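You operate a simulated robot arm through the tools that you are given. There is no shell and no other tool.

You are at the controls of a simulated robot arm. One attempt, no reset.

Task
Move the vase off the cup mark onto the blue coaster; scrub the mark away.
Fine: the vase with yellow flowers; scrubbing brush, rubbed on the green soap and put back; a teaspoon spilt at most, none on books, papers or machines. Set down upright: vase with yellow flowers. What is to be rubbed or washed off counts as gone when no trace of it is left.

Only the result counts: the job must be done as asked and must still hold three seconds after the hand-in. Knocking over, shifting, dropping, spilling or breaking anything else fails it.

Robot
A 7-joint arm with a three-finger gripper, fixed in place. Base frame: the origin is on the floor under the middle of its stand, x ahead of it, y to its left, z up. Readings come in cm, rad, newtons and seconds.
With the tool pointing down near the work surface it reaches from about 10 to 96 cm from the base axis. Its first joint turns from -2.897 to 2.897 rad. Payload 2.69 kg.
Tool frame: the origin (TCP) lies between the finger pads and is the grasp point; the fingertips stand 3 cm ahead of it; z points along the fingers, y is the line along which they close. The gripper opens to 12.8 cm; its body begins 11.7 cm behind the TCP.
Orientation is that of the tool frame in the base frame, as a unit quaternion [w, x, y, z]. With the fingers straight down and closing along the base's y, the tool's x points along the base's -x, its y along +y and its z along -z.

Tools
- The arm moves only by the tool jog_arm. Its argument "increments" is a list that holds one entry, the list of rows, each a list of 7 numbers: the shift along the base's x, y, z in units of 40 mm (1.0 is 40 mm), then the turn, a rotation vector about the base's x, y, z in units of 4 degrees (1.0 is 4 degrees), then the gripper command, from -1 (shut) to 1 (fully open), values between in proportion. In form: [[[dx, dy, dz, rx, ry, rz, grip], ...]]. A call has 1 to 20 rows; each row shifts and turns the commanded pose from where the row before left it. A call with a number of a shift or a turn outside -1 to 1 is refused whole. A row lasts 0.2 s, in which the tool goes at most 5 cm and 0.15 rad; a call with a longer step from one row to the next is refused whole, and so is a gripper value outside its range. A pose out of reach is approached as far as the arm can. The call stops where the force on the tool passes 40 N (or 10 N more than at its start, if that is more) or the arm is blocked; 0.2 s more then pass. Each finger travels about 12.7 cm/s and halts on what it meets, pressing with about 36 N; the grip force reading is that of the motor and also rises with nothing between the fingers. The clock runs only during rows and for 0.2 s after the last one: add rows that do not move to give the fingers time. It gives the time, the measured TCP pose, the force on the tool (base axes), the opening and the grip force at its end, in the units of the frame above (readings bear some noise), with the torque about the TCP (base axes, N m) and any sound that the robot's microphone picked up.
- Cameras (640 x 400 px; columns grow to the right, rows downward): "scene" is fixed at [4.94, 50, 152.51]; the picture's right is [-0.05, -1.00, 0.00], its down [-0.67, 0.04, -0.74] and it looks along [0.74, -0.04, -0.67] (base axes); focal length 332 px, centre (320, 200). "wrist" rides on the gripper at [5.8, 5.4, -13.1] in the tool frame; the picture's right is [-0.68, 0.74, 0.00], its down [-0.62, -0.57, -0.55] and it looks along [-0.40, -0.37, 0.84] (tool axes); focal length 234 px, centre (320, 200). There is no depth. A picture from a camera that has moved, and an enlarged one, comes with that camera's place and axes in the base frame and with its lens.
- get_image(camera): a new picture of that camera. It takes no simulated time.
- lift_body(by): moves the trunk up (or, below 0, down) by that many cm; the arm rides with it, the base frame stays. It gives what a move gives, with no picture.
- inspect(camera, box): a new picture of the part [left, top, right, bottom] of that camera's present view, enlarged. It takes no simulated time.
- finish_job(): hands the job in; it is judged then, once.

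Places have to be worked out from the pictures, the camera data and where the tool is seen. Open the gripper and draw the arm clear of the work before you hand the job in, unless the task says otherwise.

The tools are called after ">>>" by a JSON object that holds its "fn" and its "kwargs". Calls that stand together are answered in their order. jog_arm: Moves the arm, as the interface text tells. Its arguments: {"type":"object","properties":{"increments":{"type":"array"}},"required":["increments"]} The other tools are called the same way: lift_body (by) moves the trunk up or down; get_image (camera) takes a picture; inspect (camera, box) takes an enlarged picture of a part of a camera's view; finish_job () hands the job in.

At the start:

```text
time_s: 0.0
eef_pos: [57.19, 35.19, 122.81]
orientation: [-0.001, -0.001, 1.0, 0.0]
wrist_force: [0.5, -0.5, 0.0]
ft_torque: [-0.02, 0.02, -0.02]
gripper_width: 12.79
finger_force: 0.1
trunk travel left (down, up): [-15.0, 20.0]
```

scene: 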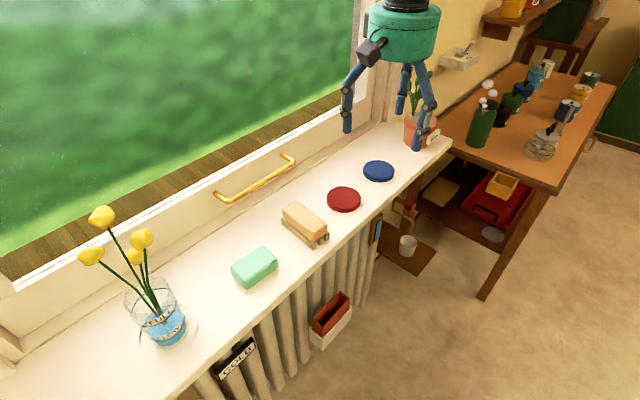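
wrist: 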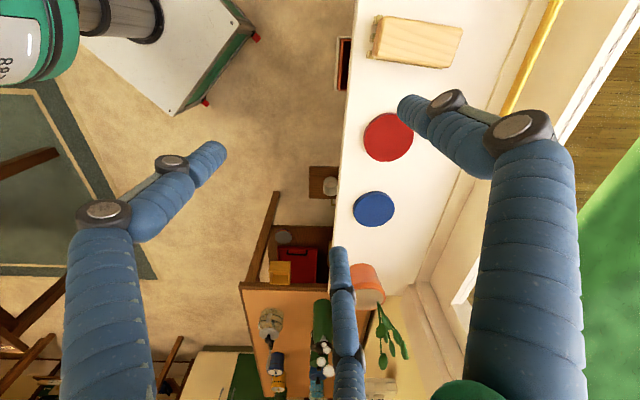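

I start by looking closely at the vase, the soap and brush, and the coasters in the scene camera.

>>> {"fn": "inspect", "kwargs": {"camera": "scene", "box": [60, 190, 260, 370]}}

>>> {"fn": "inspect", "kwargs": {"camera": "scene", "box": [220, 140, 420, 300]}}

```text
2.22 times, centred on (160, 280) of scene
camera zoom: at [4.94, 50.0, 152.51], right [-0.05, -1.0, 0.0], down [-0.67, 0.04, -0.74], along [0.74, -0.04, -0.67], focal length 738 px, centre (676, 22)
```

zoom: 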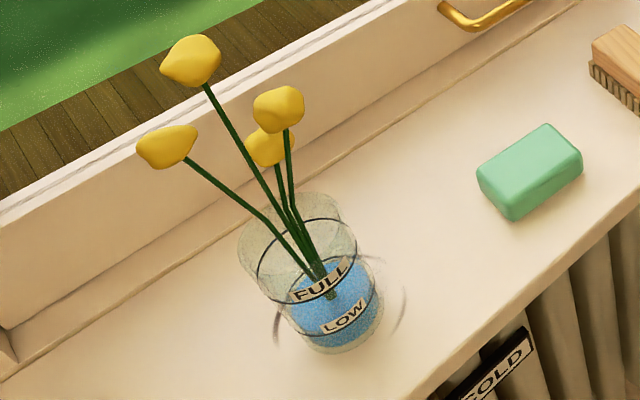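

```text
2.50 times, centred on (320, 220) of scene
camera zoom: at [4.94, 50.0, 152.51], right [-0.05, -1.0, 0.0], down [-0.67, 0.04, -0.74], along [0.74, -0.04, -0.67], focal length 830 px, centre (320, 150)
```

zoom: 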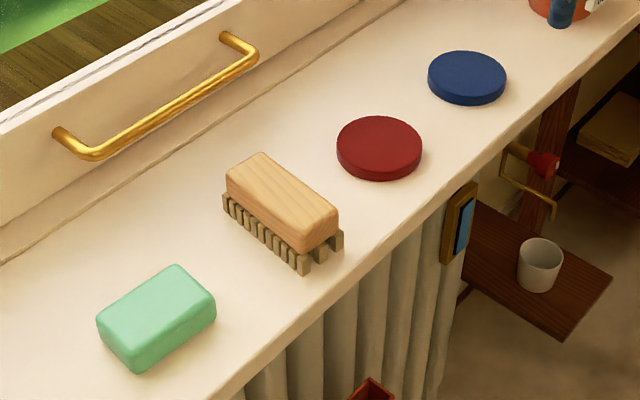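

The blue coaster triangulates to about (81, 29, 94), so the sill top is near z = 92.7, with the vase near (34.5, 77). Before anything else I'll half-close the gripper in free air to see how the three fingers move.

>>> {"fn": "jog_arm", "kwargs": {"increments": [[[0, 0, 0, 0, 0, 0, -0.2], [0, 0, 0, 0, 0, 0, -0.2], [0, 0, 0, 0, 0, 0, -0.2], [0, 0, 0, 0, 0, 0, -0.2]]]}}

>>> {"fn": "get_image", "kwargs": {"camera": "wrist"}}

>>> {"fn": "inspect", "kwargs": {"camera": "scene", "box": [320, 0, 480, 160]}}

```text
time_s: 1.0
eef_pos: [57.16, 35.03, 122.97]
orientation: [0.0, 0.0, 1.0, 0.0]
wrist_force: [-0.4, -0.1, 1.0]
ft_torque: [0.02, 0.0, -0.02]
gripper_width: 5.1
finger_force: 0.0
trunk travel left (down, up): [-15.0, 20.0]
```

```text
taken
camera wrist: at [51.39, 40.37, 136.0], right [0.68, 0.74, 0.0], down [0.62, -0.57, 0.55], along [0.4, -0.37, -0.84], focal length 234 px, centre (320, 200)
```

wrist: 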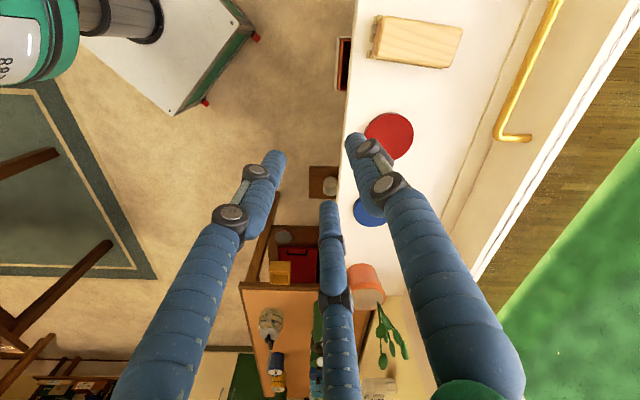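

```text
2.50 times, centred on (400, 80) of scene
camera zoom: at [4.94, 50.0, 152.51], right [-0.05, -1.0, 0.0], down [-0.67, 0.04, -0.74], along [0.74, -0.04, -0.67], focal length 830 px, centre (120, 500)
```

zoom: 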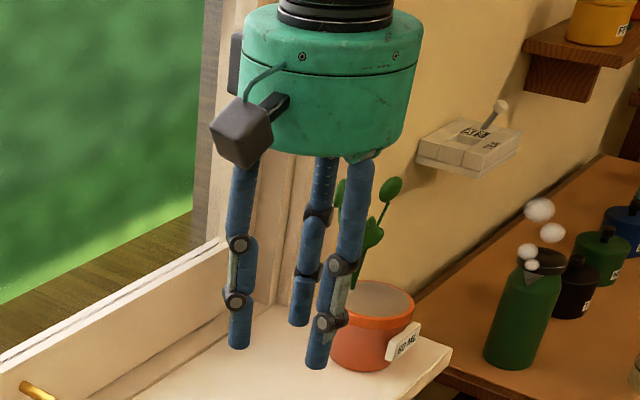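

The fingers work as a three-jaw chuck: one thumb at +y and two fingers at ±x, -y, all closing radially. I'll turn the hand to match the diagonal sill and move towards the vase, staying high, to measure it with the wrist camera.

>>> {"fn": "jog_arm", "kwargs": {"increments": [[[-0.6, 0.5, 0, 0, 0, 1, -0.2], [-0.6, 0.5, 0, 0, 0, 1, -0.2], [-0.6, 0.5, 0, 0, 0, 1, -0.2], [-0.6, 0.5, 0, 0, 0, 1, -0.2], [-0.6, 0.5, 0, 0, 0, 1, -0.2], [-0.6, 0.5, 0, 0, 0, 1, -0.2], [-0.6, 0.5, 0, 0, 0, 1, -0.2], [-0.6, 0.5, 0, 0, 0, 1, -0.2], [-0.6, 0.5, 0, 0, 0, 1, -0.2], [-0.6, 0.5, 0, 0, 0, 1, -0.2], [-0.6, 0.5, 0, 0, 0, 1, -0.2]]]}}

>>> {"fn": "get_image", "kwargs": {"camera": "wrist"}}

>>> {"fn": "get_image", "kwargs": {"camera": "scene"}}

```text
time_s: 3.4
eef_pos: [31.11, 56.78, 122.07]
orientation: [-0.005, -0.371, 0.929, -0.005]
wrist_force: [-0.9, 0.7, -0.4]
ft_torque: [-0.01, -0.02, -0.03]
gripper_width: 5.12
finger_force: 0.0
trunk travel left (down, up): [-15.0, 20.0]
```

```text
taken
camera wrist: at [23.3, 56.65, 135.27], right [-0.02, 1.0, -0.01], down [0.84, 0.02, 0.54], along [0.54, 0.0, -0.84], focal length 234 px, centre (320, 200)
```

wrist: 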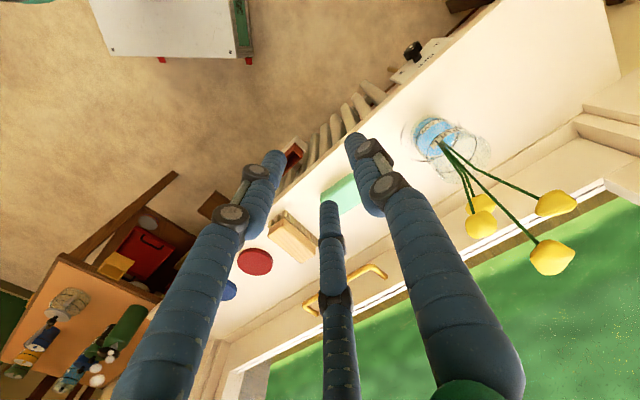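

```text
taken
```

scene: 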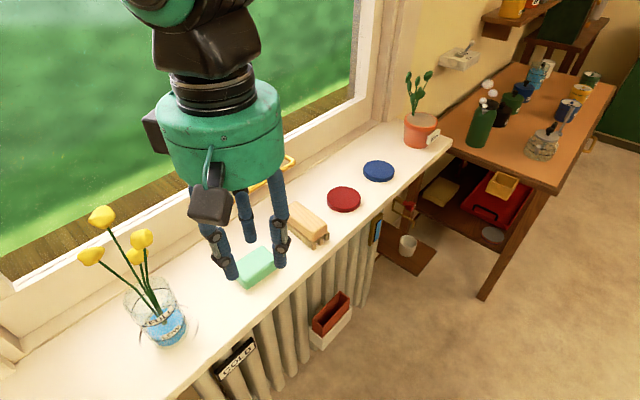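

The wrist camera now has the vase and flowers in view, leaning towards the window. I'll enlarge it to measure the vase's size and the flowers' positions.

>>> {"fn": "inspect", "kwargs": {"camera": "wrist", "box": [390, 90, 600, 290]}}

>>> {"fn": "inspect", "kwargs": {"camera": "scene", "box": [110, 260, 220, 360]}}

```text
2.00 times, centred on (495, 190) of wrist
camera zoom: at [23.3, 56.65, 135.27], right [-0.02, 1.0, -0.01], down [0.84, 0.02, 0.54], along [0.54, 0.0, -0.84], focal length 468 px, centre (-30, 220)
```

zoom: 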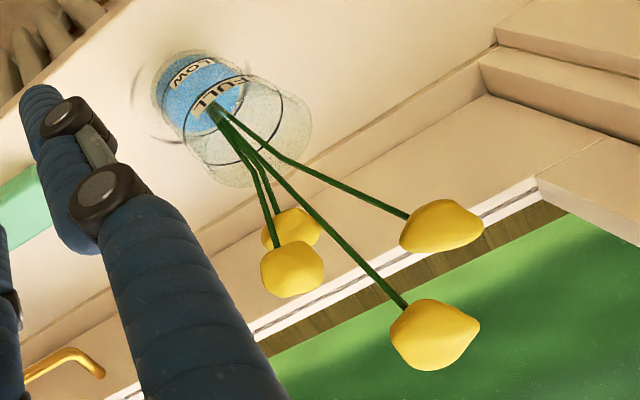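

```text
4.00 times, centred on (165, 310) of scene
camera zoom: at [4.94, 50.0, 152.51], right [-0.05, -1.0, 0.0], down [-0.67, 0.04, -0.74], along [0.74, -0.04, -0.67], focal length 1329 px, centre (940, -240)
```

zoom: 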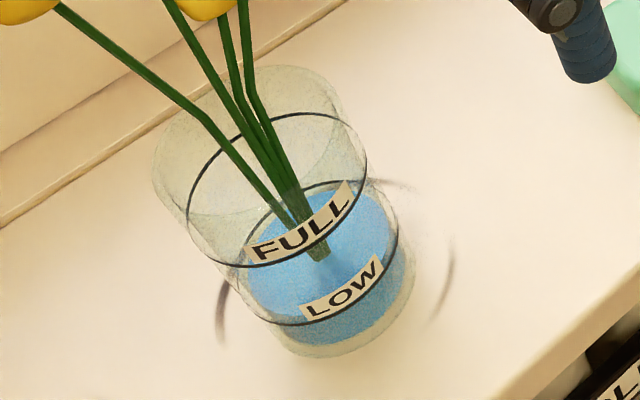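

Triangulating, the vase axis is near (35.5, 76.5), about 8.4 cm wide and 12 cm tall, with the flowers leaning 3–5 cm towards the window. A horizontal grasp from the room side, with the thumb up and the other two fingers on the vase's flanks, will miss the flowers. I'll pitch the hand up to horizontal here in free space.

>>> {"fn": "jog_arm", "kwargs": {"increments": [[[0, 0, 0, 0, 0, 0.25, -0.2], [0, 0, 0, 1, -1, 0, -0.2], [0, 0, 0, 1, -1, 0, -0.2], [0, 0, 0, 1, -1, 0, -0.2], [0, 0, 0, 1, -1, 0, -0.2], [0, 0, 0, 1, -1, 0, -0.2], [0, 0, 0, 1, -1, 0, -0.2], [0, 0, 0, 1, -1, 0, -0.2]]]}}

>>> {"fn": "get_image", "kwargs": {"camera": "scene"}}

```text
time_s: 5.2
eef_pos: [30.85, 57.1, 122.92]
orientation: [0.313, -0.36, 0.869, 0.131]
wrist_force: [0.6, -0.8, 0.2]
ft_torque: [-0.04, 0.05, 0.02]
gripper_width: 5.1
finger_force: 0.1
trunk travel left (down, up): [-15.0, 20.0]
```

```text
taken
```

scene: 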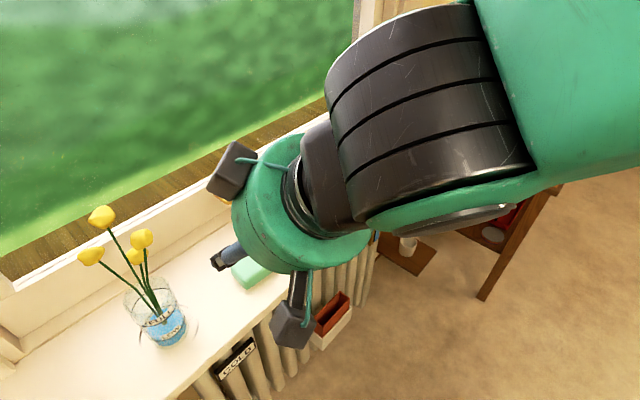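

The pitch works with position held, about 40° so far. I'll continue to horizontal while backing slightly away from the sill.

>>> {"fn": "jog_arm", "kwargs": {"increments": [[[-0.2, -0.1, 0, 1, -1, 0, -0.2], [-0.2, -0.1, 0, 1, -1, 0, -0.2], [-0.2, -0.1, 0, 1, -1, 0, -0.2], [-0.2, -0.1, 0, 1, -1, 0, -0.2], [-0.2, 0, 0, 1, -1, 0, -0.2], [-0.2, 0, 0, 1, -1, 0, -0.2], [0, 0, 0, 1, -1, 0, -0.2], [0, 0, 0, 1, -1, 0, -0.2], [0, 0, 0, 0.91, -0.91, 0, -0.2], [0, 0, 0, 0, 0, 0, -0.2]]]}}

>>> {"fn": "get_image", "kwargs": {"camera": "scene"}}

>>> {"fn": "get_image", "kwargs": {"camera": "wrist"}}

```text
time_s: 7.4
eef_pos: [25.97, 55.46, 122.87]
orientation: [0.653, -0.271, 0.653, 0.271]
wrist_force: [0.2, 0.5, -0.2]
ft_torque: [0.01, 0.01, 0.01]
gripper_width: 5.11
finger_force: 0.0
trunk travel left (down, up): [-15.0, 20.0]
```

```text
taken
```

scene: 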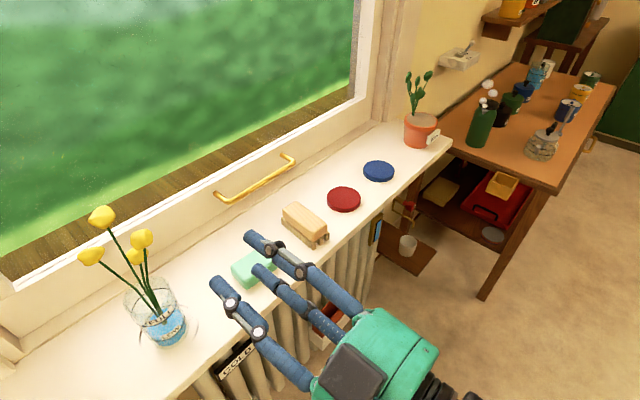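

```text
taken
camera wrist: at [12.97, 49.95, 117.01], right [-0.52, 0.52, 0.68], down [0.01, -0.79, 0.62], along [0.85, 0.33, 0.4], focal length 234 px, centre (320, 200)
```

wrist: 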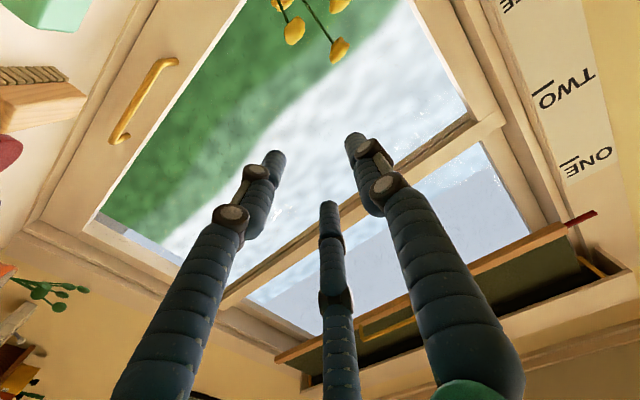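

The tool now points horizontally at the window. Next I roll it 90° about its own axis so the thumb is on top.

>>> {"fn": "jog_arm", "kwargs": {"increments": [[[0, 0, 0, 1, 1, 0, -0.2], [0, 0, 0, 1, 1, 0, -0.2], [0, 0, 0, 1, 1, 0, -0.2], [0, 0, 0, 1, 1, 0, -0.2], [0, 0, 0, 1, 1, 0, -0.2], [0, 0, 0, 1, 1, 0, -0.2], [0, 0, 0, 1, 1, 0, -0.2], [0, 0, 0, 1, 1, 0, -0.2], [0, 0, 0, 1, 1, 0, -0.2], [0, 0, 0, 1, 1, 0, -0.2], [0, 0, 0, 1, 1, 0, -0.2], [0, 0, 0, 1, 1, 0, -0.2], [0, 0, 0, 1, 1, 0, -0.2], [0, 0, 0, 1, 1, 0, -0.2], [0, 0, 0, 1, 1, 0, -0.2], [0, 0, 0, 0.91, 0.91, 0, -0.2], [0, 0, 0, 0, 0, 0, -0.2]]]}}

>>> {"fn": "get_image", "kwargs": {"camera": "scene"}}

>>> {"fn": "get_image", "kwargs": {"camera": "wrist"}}

```text
time_s: 9.9
eef_pos: [27.14, 47.84, 127.23]
orientation: [0.472, 0.119, 0.738, 0.467]
wrist_force: [-0.3, -0.1, 0.5]
ft_torque: [0.0, -0.03, -0.03]
gripper_width: 5.13
finger_force: 0.0
out of reach, approached as far as the arm can: row 6, 7, 8, 9, 10, 11, 12
trunk travel left (down, up): [-15.0, 20.0]
stopped in row 12: the arm was blocked; the commanded pose is now the measured one
```

```text
taken
```

scene: 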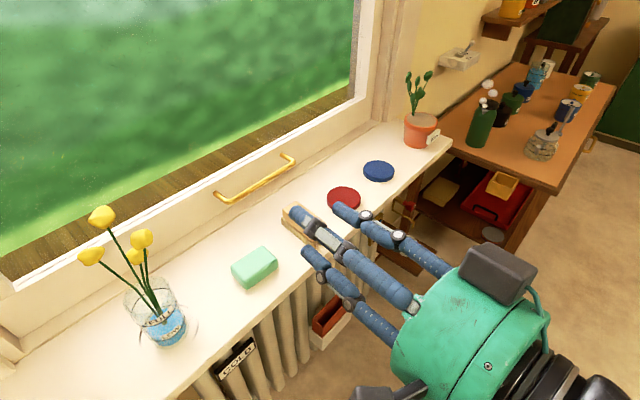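

```text
taken
camera wrist: at [12.18, 46.57, 129.63], right [0.16, -0.02, 0.99], down [0.03, -1.0, -0.03], along [0.99, 0.04, -0.16], focal length 234 px, centre (320, 200)
```

wrist: 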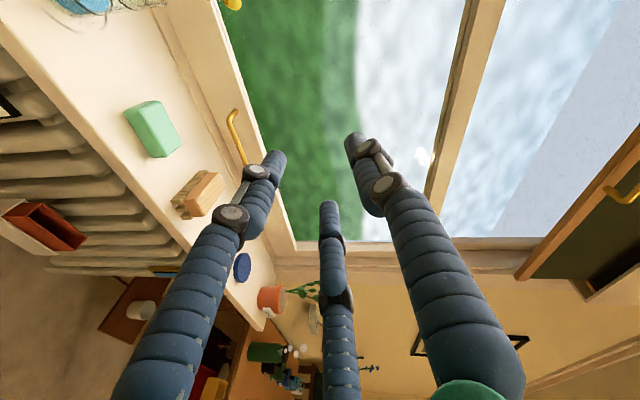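

Joint 7 hit its limit near +30° of roll, but the gripper has three-fold symmetry, so I can roll the other way to -150° and put a different finger on top. First I roll back from the limit and re-align the tool axis with the sill normal.

>>> {"fn": "jog_arm", "kwargs": {"increments": [[[0, 0, 0, -0.97, -0.69, 0.14, -0.2], [0, 0, 0, -0.97, -0.69, 0.14, -0.2], [0, 0, 0, -0.97, -0.69, 0.14, -0.2], [0, 0, 0, -0.97, -0.69, 0.14, -0.2], [0, 0, 0, -0.97, -0.69, 0.14, -0.2], [0, 0, 0, -0.97, -0.69, 0.14, -0.2], [0, 0.3, -0.2, 0.4, -0.4, 0.78, -0.2], [0, 0.3, -0.2, 0.4, -0.4, 0.78, -0.2], [0, 0.3, -0.2, 0.4, -0.4, 0.78, -0.2], [0, 0.3, -0.2, -1, -1, 0, -0.2], [0, 0.3, -0.2, -1, -1, 0, -0.2], [0, 0.3, 0, -1, -1, 0, -0.2], [0, 0.3, 0, -1, -1, 0, -0.2], [0, 0, 0, 0, 0, 0, -0.2]]]}}

```text
time_s: 12.9
eef_pos: [26.83, 56.27, 123.1]
orientation: [0.643, -0.255, 0.662, 0.289]
wrist_force: [0.3, 0.1, 0.1]
ft_torque: [0.0, -0.03, -0.01]
gripper_width: 5.11
finger_force: 0.0
trunk travel left (down, up): [-15.0, 20.0]
```

Aligned again with roll about +3°. Now I roll -153° in the free direction while sliding gently towards the pre-grasp location.

>>> {"fn": "jog_arm", "kwargs": {"increments": [[[0, 0, 0, -1, -1, 0, -0.2], [0, 0, 0, -1, -1, 0, -0.2], [0, 0, 0, -1, -1, 0, -0.2], [0, 0, 0, -1, -1, 0, -0.2], [0, 0, 0, -1, -1, 0, -0.2], [0, 0, 0, -1, -1, 0, -0.2], [0, 0, 0, -1, -1, 0, -0.2], [0, 0, 0, -1, -1, 0, -0.2], [0, 0, 0, -1, -1, 0, -0.2], [0, 0, 0, -1, -1, 0, -0.2], [0, 0, 0, -1, -1, 0, -0.2], [0, 0, 0, -1, -1, 0, -0.2], [0, 0, 0, -1, -1, 0, -0.2], [0, 0, 0, -1, -1, 0, -0.2], [0, 0, 0, -1, -1, 0, -0.2], [0, 0, 0, -1, -1, 0, -0.2], [0, 0, 0, -1, -1, 0, -0.2], [0, 0, 0, -1, -1, 0, -0.2]]]}}

```text
time_s: 16.7
eef_pos: [26.73, 56.27, 123.27]
orientation: [-0.629, 0.672, -0.223, 0.322]
wrist_force: [-0.1, 0.0, -0.4]
ft_torque: [0.02, -0.02, 0.01]
gripper_width: 5.12
finger_force: 0.0
trunk travel left (down, up): [-15.0, 20.0]
```

No limit was met; about 51° of roll is left. I'll finish it, open the gripper, and shift towards the pre-grasp line while staying away from the sill.

>>> {"fn": "jog_arm", "kwargs": {"increments": [[[-0.1, 0.2, 0, -1, -1, 0, -0.2], [-0.1, 0.2, 0, -1, -1, 0, 0.2], [-0.1, 0.2, 0, -1, -1, 0, 0.6], [-0.1, 0.2, 0, -1, -1, 0, 0.95], [-0.1, 0.2, 0, -1, -1, 0, 0.95], [-0.1, 0.2, 0, -1, -1, 0, 0.95], [-0.1, 0.2, 0, -1, -1, 0, 0.95], [-0.1, 0.2, 0, -1, -1, 0, 0.95], [-0.1, 0.2, 0, -1, -1, 0, 0.95], [0, 0.2, 0, -0.07, -0.07, 0, 0.95], [0, 0, 0, 0, 0, 0, 0.95]]]}}

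>>> {"fn": "get_image", "kwargs": {"camera": "scene"}}

>>> {"fn": "get_image", "kwargs": {"camera": "wrist"}}

```text
time_s: 19.0
eef_pos: [35.43, 59.65, 124.73]
orientation: [-0.379, 0.7, 0.015, 0.606]
wrist_force: [9.9, -1.9, -3.7]
ft_torque: [0.31, -0.55, 0.97]
gripper_width: 12.53
finger_force: 0.1
trunk travel left (down, up): [-15.0, 20.0]
stopped in row 11: the arm was blocked; the commanded pose is now the measured one
```

```text
taken
```

scene: 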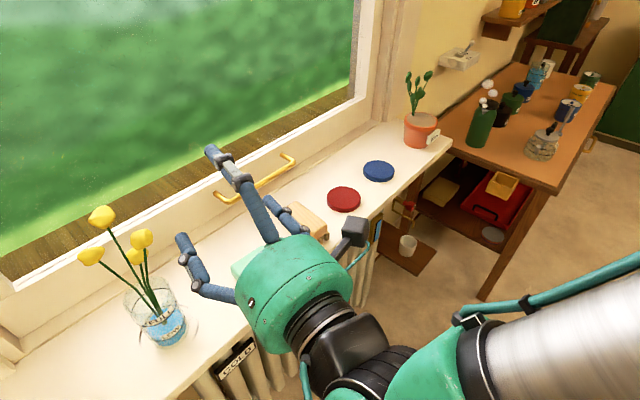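

```text
taken
camera wrist: at [28.75, 46.13, 126.65], right [0.17, -0.23, -0.96], down [-0.89, 0.37, -0.25], along [0.41, 0.9, -0.14], focal length 234 px, centre (320, 200)
```

wrist: 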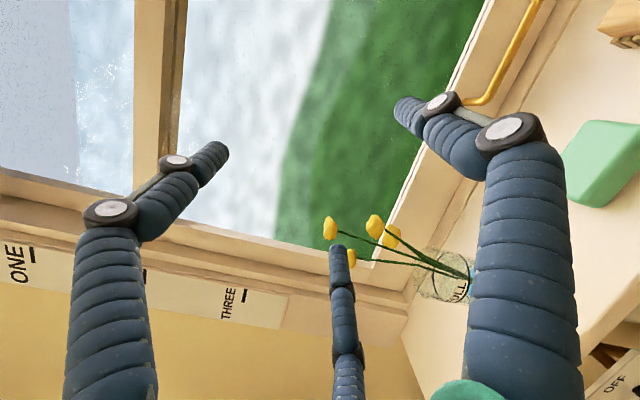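

The arm reports a block and has drifted to (35.4, 59.7, 124.7) with a 10 N force on the hand. I'll hold still for a moment to see whether the force persists.

>>> {"fn": "jog_arm", "kwargs": {"increments": [[[0, 0, 0, 0, 0, 0, 0.95], [0, 0, 0, 0, 0, 0, 0.95]]]}}

>>> {"fn": "get_image", "kwargs": {"camera": "scene"}}

```text
time_s: 19.6
eef_pos: [35.54, 59.91, 124.52]
orientation: [-0.38, 0.7, 0.015, 0.604]
wrist_force: [0.3, 0.3, -0.4]
ft_torque: [0.0, -0.02, 0.05]
gripper_width: 12.48
finger_force: 0.1
trunk travel left (down, up): [-15.0, 20.0]
```

```text
taken
```

scene: 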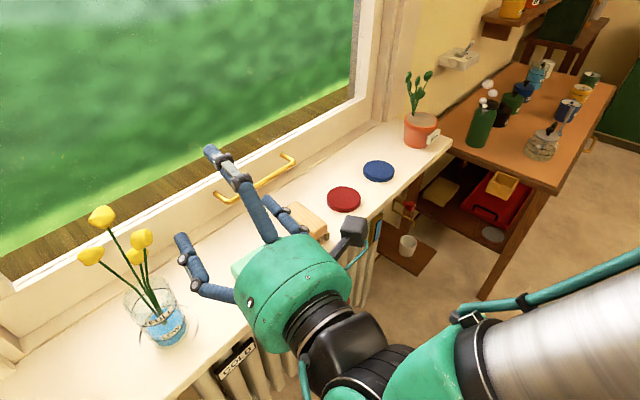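

The force is gone, so it was only a transient while the arm reconfigured. I'll yaw back 12° to the sill normal and step slowly towards the pre-grasp point, checking how it behaves.

>>> {"fn": "jog_arm", "kwargs": {"increments": [[[-0.15, 0.05, 0, 0, 0, 0.4, 0.95], [-0.15, 0.05, 0, 0, 0, 0.4, 0.95], [-0.15, 0.05, 0, 0, 0, 0.4, 0.95], [-0.15, 0.05, 0, 0, 0, 0.4, 0.95], [0, 0, 0, 0, 0, 0, 0.95]]]}}

```text
time_s: 20.8
eef_pos: [33.18, 60.68, 124.42]
orientation: [-0.411, 0.699, 0.054, 0.583]
wrist_force: [-1.3, -0.1, 0.1]
ft_torque: [-0.03, -0.01, -0.01]
gripper_width: 12.5
finger_force: 0.1
trunk travel left (down, up): [-15.0, 20.0]
```

That works cleanly. I'll continue to the pre-grasp point at about (24.8, 65.8) and finish the yaw.

>>> {"fn": "jog_arm", "kwargs": {"increments": [[[-0.26, 0.16, 0, 0, 0, 0.17, 0.95], [-0.26, 0.16, 0, 0, 0, 0.17, 0.95], [-0.26, 0.16, 0, 0, 0, 0.17, 0.95], [-0.26, 0.16, 0, 0, 0, 0.17, 0.95], [-0.26, 0.16, 0, 0, 0, 0.17, 0.95], [-0.26, 0.16, 0, 0, 0, 0.17, 0.95], [-0.26, 0.16, 0, 0, 0, 0.17, 0.95], [-0.26, 0.16, 0, 0, 0, 0.17, 0.95], [0, 0, 0, 0, 0, 0, 0.95]]]}}

>>> {"fn": "get_image", "kwargs": {"camera": "scene"}}

>>> {"fn": "get_image", "kwargs": {"camera": "wrist"}}

```text
time_s: 22.6
eef_pos: [34.71, 61.44, 125.85]
orientation: [-0.401, 0.695, 0.028, 0.596]
wrist_force: [-0.7, -0.4, -0.1]
ft_torque: [0.01, 0.06, 0.03]
gripper_width: 12.47
finger_force: 0.0
trunk travel left (down, up): [-15.0, 20.0]
stopped in row 8: the arm was blocked; the commanded pose is now the measured one
```

```text
taken
```

scene: 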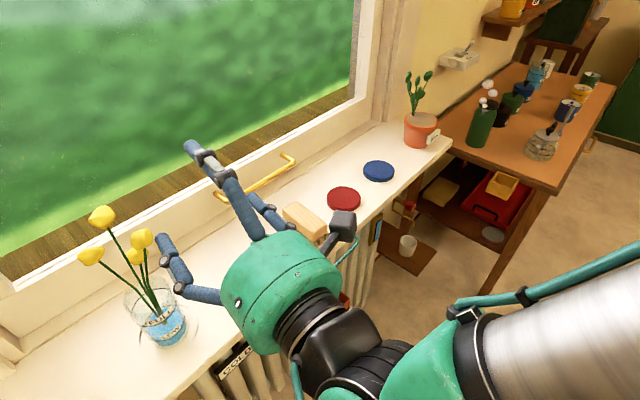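

```text
taken
camera wrist: at [28.67, 47.48, 127.54], right [0.19, -0.2, -0.96], down [-0.91, 0.33, -0.25], along [0.36, 0.92, -0.12], focal length 234 px, centre (320, 200)
```

wrist: 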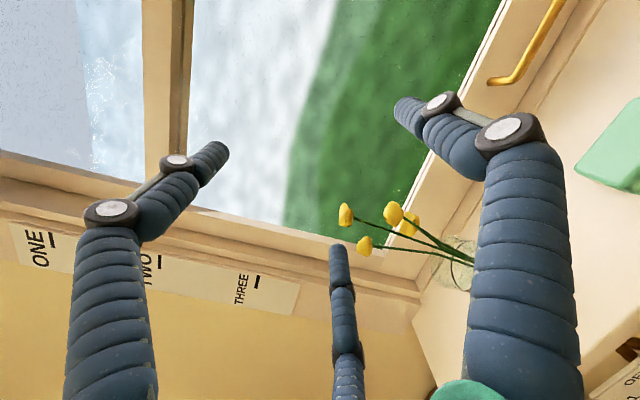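

Moving in this arm posture is blocked again (the elbow has swung out to the right). I'll roll back towards -30°, where the arm was well-behaved; thanks to the three-fold symmetry that also puts a finger on top.

>>> {"fn": "jog_arm", "kwargs": {"increments": [[[0, 0, 0, 0.967, 0.709, 0.039, 0.95], [0, 0, 0, 0.967, 0.709, 0.039, 0.95], [0, 0, 0, 0.967, 0.709, 0.039, 0.95], [0, 0, 0, 0.967, 0.709, 0.039, 0.95], [0, 0, 0, 0.967, 0.709, 0.039, 0.95], [0, 0, 0, 0.967, 0.709, 0.039, 0.95], [0, 0, 0, 0.967, 0.709, 0.039, 0.95], [0, 0, 0, 0.967, 0.709, 0.039, 0.95], [0, 0, 0, 0.967, 0.709, 0.039, 0.95], [0, 0, 0, 0.967, 0.709, 0.039, 0.95], [0, 0, 0, 0, 0, 0, 0.95]]]}}

>>> {"fn": "get_image", "kwargs": {"camera": "scene"}}

```text
time_s: 24.9
eef_pos: [34.46, 61.73, 125.23]
orientation: [-0.608, 0.648, -0.253, 0.382]
wrist_force: [0.6, 0.3, 0.4]
ft_torque: [-0.01, -0.01, 0.0]
gripper_width: 12.5
finger_force: 0.1
trunk travel left (down, up): [-15.0, 20.0]
```

```text
taken
```

scene: 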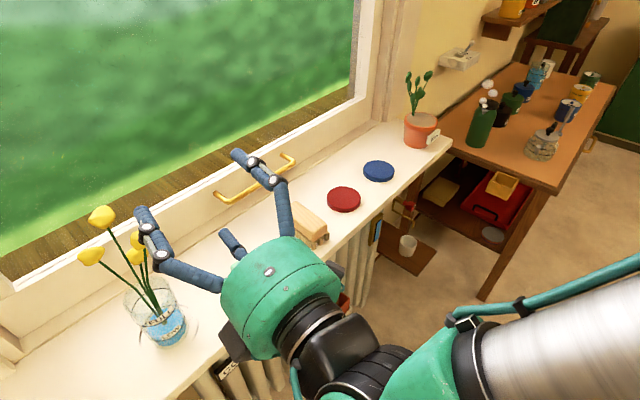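

Still well-behaved while rolling. I'll continue the remaining ~71° of roll to reach the -30° attitude.

>>> {"fn": "jog_arm", "kwargs": {"increments": [[[0, 0, 0, 0.967, 0.709, 0.039, 0.95], [0, 0, 0, 0.967, 0.709, 0.039, 0.95], [0, 0, 0, 0.967, 0.709, 0.039, 0.95], [0, 0, 0, 0.967, 0.709, 0.039, 0.95], [0, 0, 0, 0.967, 0.709, 0.039, 0.95], [0, 0, 0, 0.967, 0.709, 0.039, 0.95], [0, 0, 0, 0.967, 0.709, 0.039, 0.95], [0, 0, 0, 0.967, 0.709, 0.039, 0.95], [0, 0, 0, 0.967, 0.709, 0.039, 0.95], [0, 0, 0, 0.967, 0.709, 0.039, 0.95], [0, 0, 0, 0.967, 0.709, 0.039, 0.95], [0, 0, 0, 0.967, 0.709, 0.039, 0.95], [0, 0, 0, 0.967, 0.709, 0.039, 0.95], [0, 0, 0, 0.967, 0.709, 0.039, 0.95], [0, 0, 0, 0.967, 0.709, 0.039, 0.95], [0, 0, 0, 0, 0, 0, 0.95]]]}}

>>> {"fn": "get_image", "kwargs": {"camera": "scene"}}

>>> {"fn": "get_image", "kwargs": {"camera": "wrist"}}

```text
time_s: 28.4
eef_pos: [34.25, 61.83, 125.32]
orientation: [0.721, -0.371, 0.584, 0.049]
wrist_force: [1.1, -0.3, 0.5]
ft_torque: [0.0, 0.01, -0.04]
gripper_width: 12.48
finger_force: 0.2
trunk travel left (down, up): [-15.0, 20.0]
```

```text
taken
```

scene: 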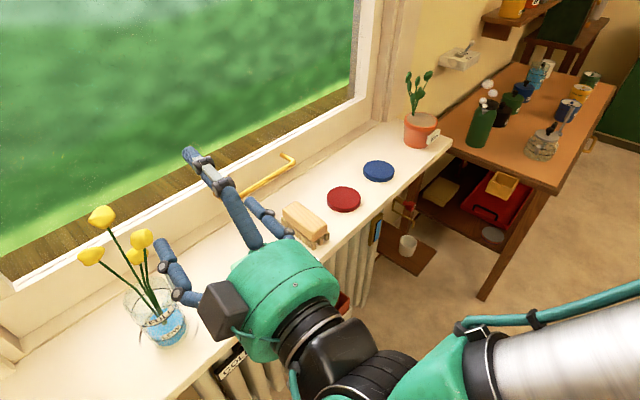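

```text
taken
camera wrist: at [22.96, 55.66, 116.97], right [-0.58, 0.78, 0.24], down [-0.35, -0.51, 0.79], along [0.73, 0.37, 0.57], focal length 234 px, centre (320, 200)
```

wrist: 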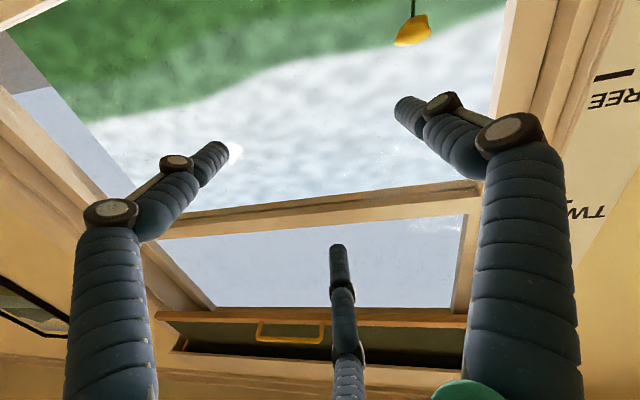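

Joint 7 alone carries the roll, so that wasn't the problem. Both blocks happened when the rear of the hand came near (6, 48), directly under the scene camera, where there is probably a stand. I'll yaw the tool to about 60° so the hand's rear stays clear of that spot, and level it.

>>> {"fn": "jog_arm", "kwargs": {"increments": [[[0, 0, 0, -0.33, 0.14, 0, 0.95], [0, 0, 0, -0.33, 0.13, 0, 0.95], [0, 0, 0, 0, 0, 0.99, 0.95], [0, 0, 0, 0, 0, 0.99, 0.95], [0, 0, 0, 0, 0, 0.99, 0.95], [0, 0, 0, 0, 0, 0.99, 0.95], [0, 0, 0, 0, 0, 0.99, 0.95], [0, 0, 0, 0, 0, 0.99, 0.95], [0, 0, 0, 0, 0, 0, 0.95]]]}}

>>> {"fn": "get_image", "kwargs": {"camera": "scene"}}

```text
time_s: 30.4
eef_pos: [34.18, 61.76, 125.27]
orientation: [0.69, -0.484, 0.515, 0.158]
wrist_force: [0.2, 0.5, -0.3]
ft_torque: [0.02, 0.01, 0.03]
gripper_width: 12.47
finger_force: 0.1
out of reach, approached as far as the arm can: row 8
trunk travel left (down, up): [-15.0, 20.0]
```

```text
taken
```

scene: 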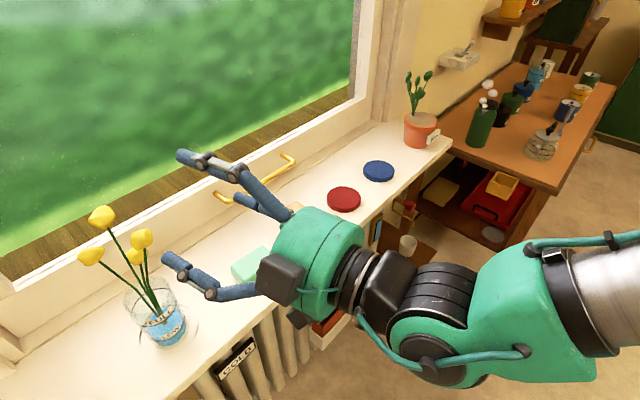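

Yaw is now about 56°, limited there by a wrist joint, which is good enough. I'll descend to grasp height (z≈103) at a pre-grasp point around (30.5, 67), in front of the vase.

>>> {"fn": "jog_arm", "kwargs": {"increments": [[[-0.1, 0.15, -0.5, 0, 0, 0, 0.95], [-0.1, 0.15, -0.5, 0, 0, 0, 0.95], [-0.1, 0.15, -0.5, 0, 0, 0, 0.95], [-0.1, 0.15, -0.5, 0, 0, 0, 0.95], [-0.1, 0.15, -0.5, 0, 0, 0, 0.95], [-0.1, 0.15, -0.5, 0, 0, 0, 0.95], [0, 0, 0, 0, 0, 0, 0.95]]]}}

>>> {"fn": "get_image", "kwargs": {"camera": "scene"}}

```text
time_s: 31.9
eef_pos: [31.91, 65.31, 113.08]
orientation: [0.689, -0.483, 0.516, 0.159]
wrist_force: [-0.5, -0.3, -0.4]
ft_torque: [0.0, -0.01, -0.01]
gripper_width: 12.45
finger_force: 0.1
trunk travel left (down, up): [-15.0, 20.0]
```

```text
taken
```

scene: 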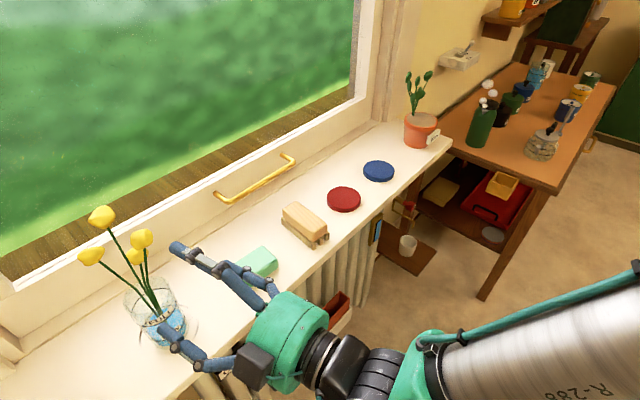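

Clear path so far. I lower the rest of the way to about z=102.5 at the same stand-off.

>>> {"fn": "jog_arm", "kwargs": {"increments": [[[-0.05, 0.05, -0.53, 0, 0, 0, 0.95], [-0.05, 0.05, -0.53, 0, 0, 0, 0.95], [-0.05, 0.05, -0.53, 0, 0, 0, 0.95], [-0.05, 0.05, -0.53, 0, 0, 0, 0.95], [-0.05, 0.05, -0.53, 0, 0, 0, 0.95], [0, 0, 0, 0, 0, 0, 0.95]]]}}

>>> {"fn": "get_image", "kwargs": {"camera": "scene"}}

>>> {"fn": "inspect", "kwargs": {"camera": "scene", "box": [70, 190, 330, 400]}}

>>> {"fn": "get_image", "kwargs": {"camera": "wrist"}}

```text
time_s: 33.4
eef_pos: [30.9, 66.43, 102.56]
orientation: [0.689, -0.485, 0.515, 0.159]
wrist_force: [0.0, -0.1, 0.0]
ft_torque: [0.03, 0.02, 0.01]
gripper_width: 12.5
finger_force: 0.0
trunk travel left (down, up): [-15.0, 20.0]
```

```text
taken
```

scene: 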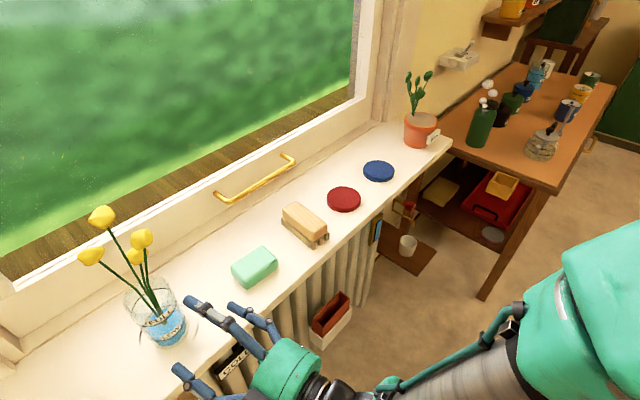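

```text
1.90 times, centred on (200, 295) of scene
camera zoom: at [4.94, 50.0, 152.51], right [-0.05, -1.0, 0.0], down [-0.67, 0.04, -0.74], along [0.74, -0.04, -0.67], focal length 633 px, centre (549, 19)
```

zoom: 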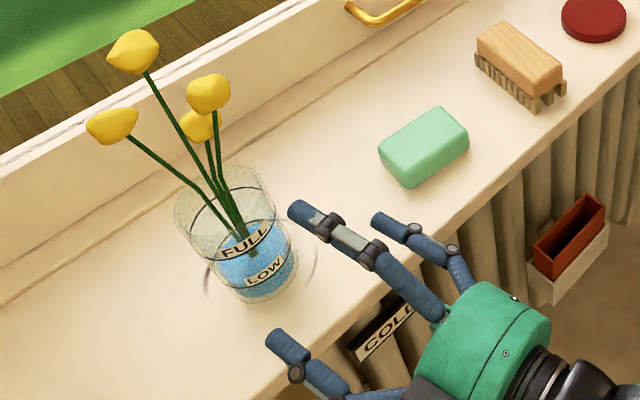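

```text
taken
camera wrist: at [22.31, 56.42, 94.89], right [-0.81, 0.54, 0.21], down [-0.16, -0.56, 0.82], along [0.56, 0.63, 0.54], focal length 234 px, centre (320, 200)
```

wrist: 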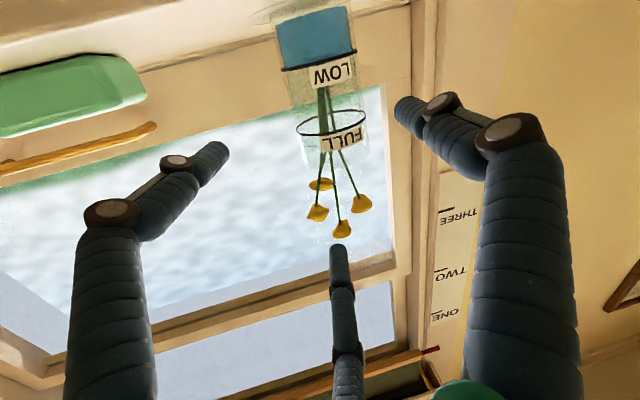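

The hand is level in front of the vase, with the side fingers lined up to straddle it. I'll zoom the wrist view to centre it precisely.

>>> {"fn": "inspect", "kwargs": {"camera": "wrist", "box": [240, 0, 420, 200]}}

```text
2.00 times, centred on (330, 100) of wrist
camera zoom: at [22.31, 56.42, 94.89], right [-0.81, 0.54, 0.21], down [-0.16, -0.56, 0.82], along [0.56, 0.63, 0.54], focal length 468 px, centre (300, 400)
```

zoom: 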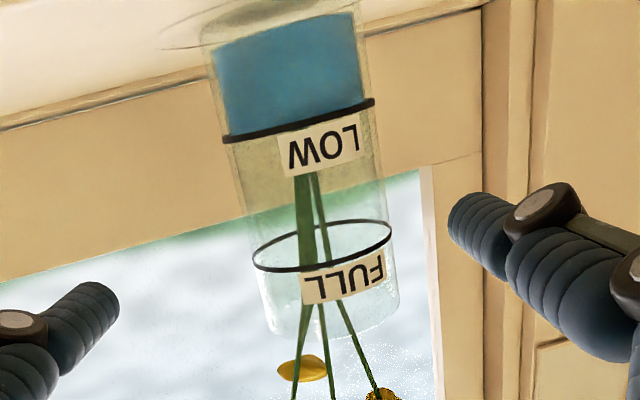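

The zoom puts the vase axis near (36.8, 77.8), about 1.3 cm left of the tool axis, and the flower stems would come close to the top fingertip. I'll pitch the tool up 10° so the top finger sits further back, and shift left to centre.

>>> {"fn": "jog_arm", "kwargs": {"increments": [[[-0.09, 0.06, -0.05, 0.69, -0.46, 0, 0.95], [-0.09, 0.06, -0.05, 0.69, -0.46, 0, 0.95], [-0.09, 0.06, -0.05, 0.7, -0.47, 0, 0.95], [0, 0, 0, 0, 0, 0, 0.95], [0, 0, 0, 0, 0, 0, 0.95]]]}}

>>> {"fn": "get_image", "kwargs": {"camera": "wrist"}}

>>> {"fn": "inspect", "kwargs": {"camera": "scene", "box": [70, 190, 330, 400]}}

```text
time_s: 34.5
eef_pos: [29.86, 67.07, 102.12]
orientation: [0.747, -0.439, 0.469, 0.173]
wrist_force: [0.1, 0.0, -0.1]
ft_torque: [-0.01, -0.04, -0.01]
gripper_width: 12.5
finger_force: 0.0
trunk travel left (down, up): [-15.0, 20.0]
```

```text
taken
camera wrist: at [22.03, 58.4, 92.13], right [-0.83, 0.51, 0.21], down [-0.23, -0.67, 0.71], along [0.5, 0.54, 0.67], focal length 234 px, centre (320, 200)
```

wrist: 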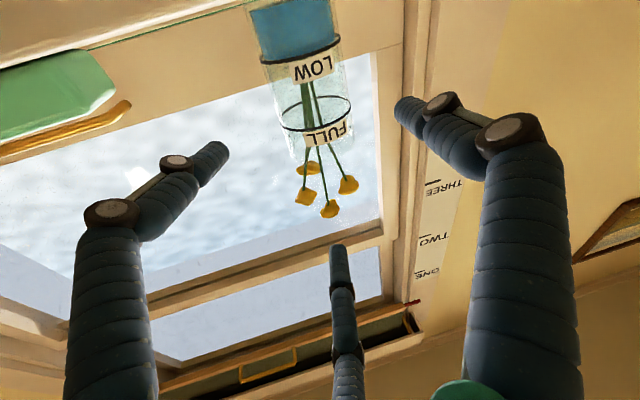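

```text
1.90 times, centred on (200, 295) of scene
camera zoom: at [4.94, 50.0, 152.51], right [-0.05, -1.0, 0.0], down [-0.67, 0.04, -0.74], along [0.74, -0.04, -0.67], focal length 633 px, centre (549, 19)
```

zoom: 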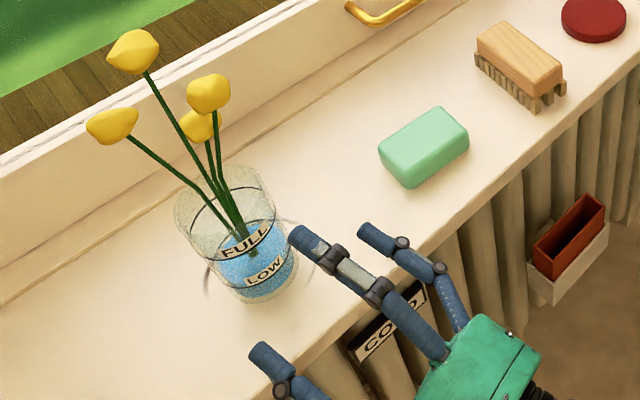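

Now the vase axis, about (36.7, 77.4), lies on the tool's centre line. I'll advance 6 cm horizontally and check again.

>>> {"fn": "jog_arm", "kwargs": {"increments": [[[0.209, 0.311, 0, 0, 0, 0, 0.95], [0.209, 0.311, 0, 0, 0, 0, 0.95], [0.209, 0.311, 0, 0, 0, 0, 0.95], [0.209, 0.311, 0, 0, 0, 0, 0.95], [0, 0, 0, 0, 0, 0, 0.95], [0, 0, 0, 0, 0, 0, 0.95]]]}}

>>> {"fn": "get_image", "kwargs": {"camera": "wrist"}}

>>> {"fn": "inspect", "kwargs": {"camera": "scene", "box": [70, 190, 330, 400]}}

```text
time_s: 36.0
eef_pos: [33.13, 71.98, 102.04]
orientation: [0.747, -0.439, 0.469, 0.172]
wrist_force: [0.3, -0.6, 0.2]
ft_torque: [-0.03, 0.01, 0.0]
gripper_width: 12.48
finger_force: 0.1
trunk travel left (down, up): [-15.0, 20.0]
```

```text
taken
camera wrist: at [25.36, 63.35, 92.13], right [-0.83, 0.51, 0.21], down [-0.23, -0.67, 0.71], along [0.5, 0.54, 0.67], focal length 234 px, centre (320, 200)
```

wrist: 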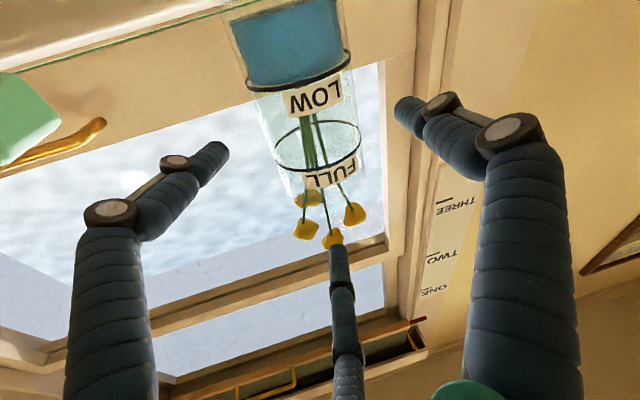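

```text
1.90 times, centred on (200, 295) of scene
camera zoom: at [4.94, 50.0, 152.51], right [-0.05, -1.0, 0.0], down [-0.67, 0.04, -0.74], along [0.74, -0.04, -0.67], focal length 633 px, centre (549, 19)
```

zoom: 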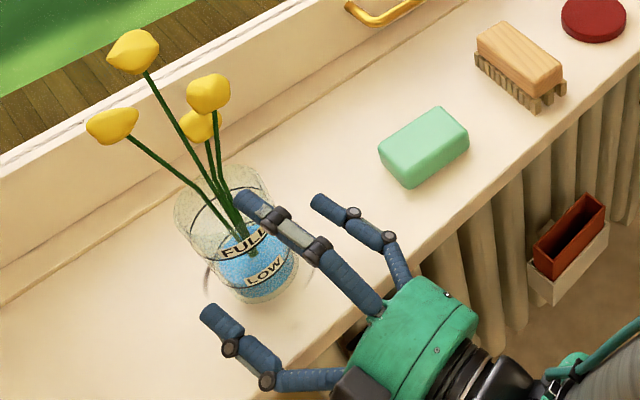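

The vase sits between the side fingers. I'll enlarge the wrist view to get the remaining distance and centring accurately.

>>> {"fn": "inspect", "kwargs": {"camera": "wrist", "box": [200, 0, 420, 250]}}

```text
1.60 times, centred on (310, 125) of wrist
camera zoom: at [25.36, 63.35, 92.13], right [-0.83, 0.51, 0.21], down [-0.23, -0.67, 0.71], along [0.5, 0.54, 0.67], focal length 375 px, centre (336, 320)
```

zoom: 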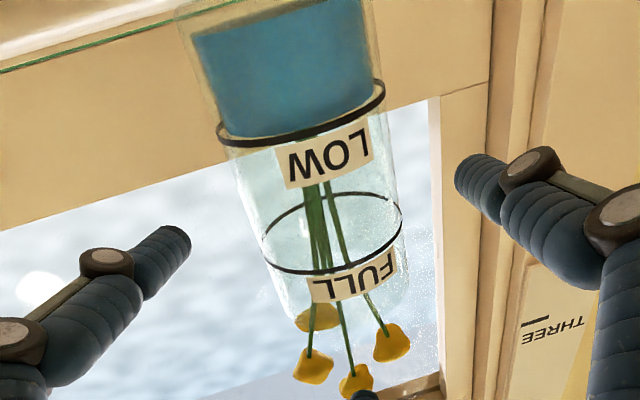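

Triangulating the two zooms puts the axis at about (36.3, 77.1) with a radius near 3.6 cm, centred on the tool line. I'll advance another 3 cm and check clearance to the stems.

>>> {"fn": "jog_arm", "kwargs": {"increments": [[[0.14, 0.207, 0, 0, 0, 0, 0.95], [0.14, 0.207, 0, 0, 0, 0, 0.95], [0.14, 0.207, 0, 0, 0, 0, 0.95], [0, 0, 0, 0, 0, 0, 0.95], [0, 0, 0, 0, 0, 0, 0.95]]]}}

>>> {"fn": "inspect", "kwargs": {"camera": "wrist", "box": [180, 0, 440, 260]}}

>>> {"fn": "inspect", "kwargs": {"camera": "scene", "box": [100, 220, 260, 390]}}

```text
time_s: 37.1
eef_pos: [34.88, 74.41, 101.99]
orientation: [0.747, -0.438, 0.469, 0.171]
wrist_force: [0.3, 0.5, 1.0]
ft_torque: [0.0, -0.01, -0.02]
gripper_width: 12.49
finger_force: 0.0
trunk travel left (down, up): [-15.0, 20.0]
```

```text
1.54 times, centred on (310, 130) of wrist
camera zoom: at [27.1, 65.77, 92.17], right [-0.83, 0.51, 0.21], down [-0.23, -0.67, 0.71], along [0.5, 0.54, 0.67], focal length 360 px, centre (335, 308)
```

zoom: 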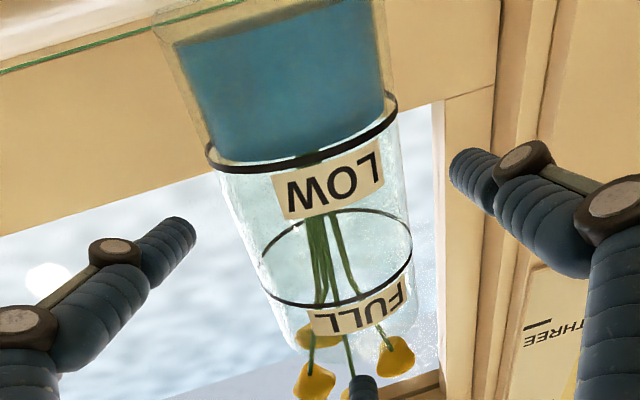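

```text
2.35 times, centred on (180, 305) of scene
camera zoom: at [4.94, 50.0, 152.51], right [-0.05, -1.0, 0.0], down [-0.67, 0.04, -0.74], along [0.74, -0.04, -0.67], focal length 782 px, centre (649, -47)
```

zoom: 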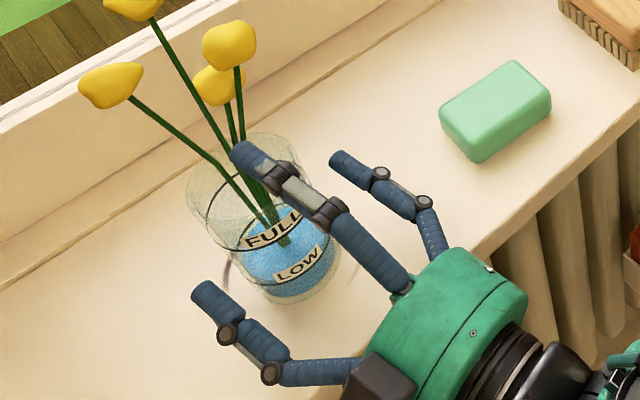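

The tool is centred, with the vase about 2.4 cm ahead of the TCP between the side fingers and the rim near z=105. I'll raise 0.7 cm, nudge 0.4 cm forward, then close slowly in steps so the side fingers meet the glass gently while the top finger stays above the rim.

>>> {"fn": "jog_arm", "kwargs": {"increments": [[[0.025, 0.104, 0.175, 0, 0, 0, 0.95], [0, 0, 0, 0, 0, 0, 0.8], [0, 0, 0, 0, 0, 0, 0.65], [0, 0, 0, 0, 0, 0, 0.55], [0, 0, 0, 0, 0, 0, 0.5], [0, 0, 0, 0, 0, 0, 0.47]]]}}

>>> {"fn": "inspect", "kwargs": {"camera": "wrist", "box": [180, 0, 440, 260]}}

>>> {"fn": "inspect", "kwargs": {"camera": "scene", "box": [100, 220, 260, 390]}}

```text
time_s: 38.5
eef_pos: [34.95, 74.87, 102.72]
orientation: [0.747, -0.439, 0.469, 0.173]
wrist_force: [-0.8, -0.6, -0.2]
ft_torque: [-0.03, -0.03, 0.0]
gripper_width: 9.38
finger_force: 0.1
trunk travel left (down, up): [-15.0, 20.0]
```

```text
1.54 times, centred on (310, 130) of wrist
camera zoom: at [27.19, 66.21, 92.84], right [-0.83, 0.51, 0.21], down [-0.23, -0.67, 0.71], along [0.5, 0.54, 0.67], focal length 360 px, centre (335, 308)
```

zoom: 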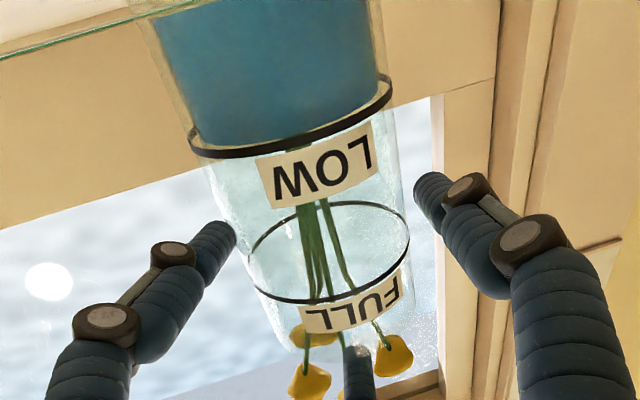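

```text
2.35 times, centred on (180, 305) of scene
camera zoom: at [4.94, 50.0, 152.51], right [-0.05, -1.0, 0.0], down [-0.67, 0.04, -0.74], along [0.74, -0.04, -0.67], focal length 782 px, centre (649, -47)
```

zoom: 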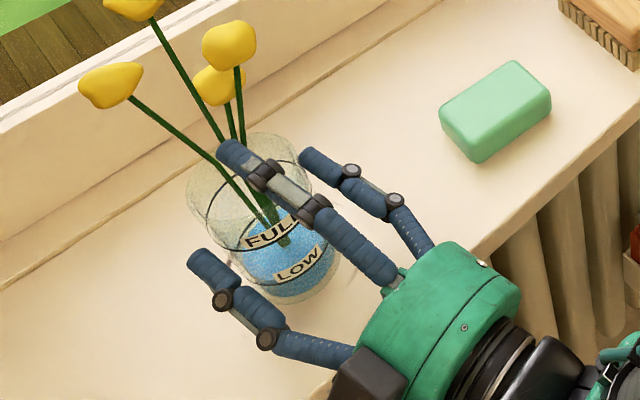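

Both side fingers are close to the glass with roughly equal gaps. I'll continue closing in small steps.

>>> {"fn": "jog_arm", "kwargs": {"increments": [[[0, 0, 0, 0, 0, 0, 0.43], [0, 0, 0, 0, 0, 0, 0.4], [0, 0, 0, 0, 0, 0, 0.37], [0, 0, 0, 0, 0, 0, 0.34], [0, 0, 0, 0, 0, 0, 0.31], [0, 0, 0, 0, 0, 0, 0.28]]]}}

>>> {"fn": "inspect", "kwargs": {"camera": "wrist", "box": [180, 0, 440, 260]}}

>>> {"fn": "inspect", "kwargs": {"camera": "scene", "box": [100, 220, 260, 390]}}

```text
time_s: 40.0
eef_pos: [34.98, 74.89, 102.84]
orientation: [0.746, -0.439, 0.469, 0.173]
wrist_force: [0.7, 0.0, 0.4]
ft_torque: [-0.01, 0.0, 0.02]
gripper_width: 8.19
finger_force: 0.0
trunk travel left (down, up): [-15.0, 20.0]
```

```text
1.54 times, centred on (310, 130) of wrist
camera zoom: at [27.2, 66.2, 92.83], right [-0.83, 0.51, 0.21], down [-0.23, -0.67, 0.71], along [0.5, 0.54, 0.67], focal length 360 px, centre (335, 308)
```

zoom: 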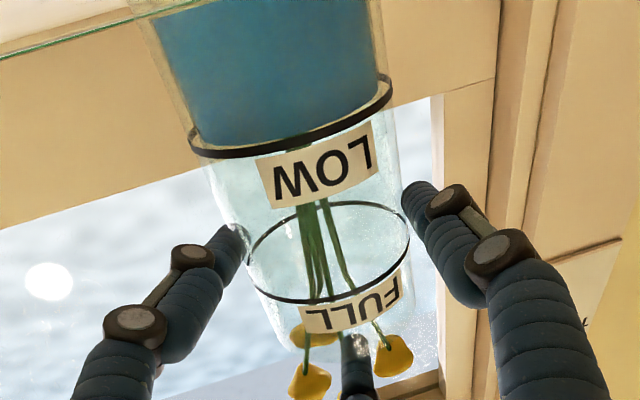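

```text
2.35 times, centred on (180, 305) of scene
camera zoom: at [4.94, 50.0, 152.51], right [-0.05, -1.0, 0.0], down [-0.67, 0.04, -0.74], along [0.74, -0.04, -0.67], focal length 782 px, centre (649, -47)
```

zoom: 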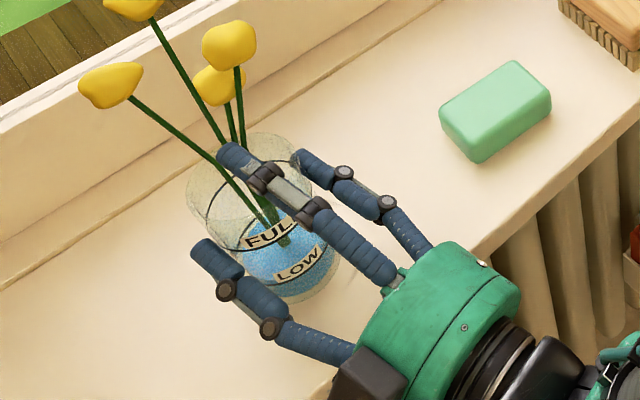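

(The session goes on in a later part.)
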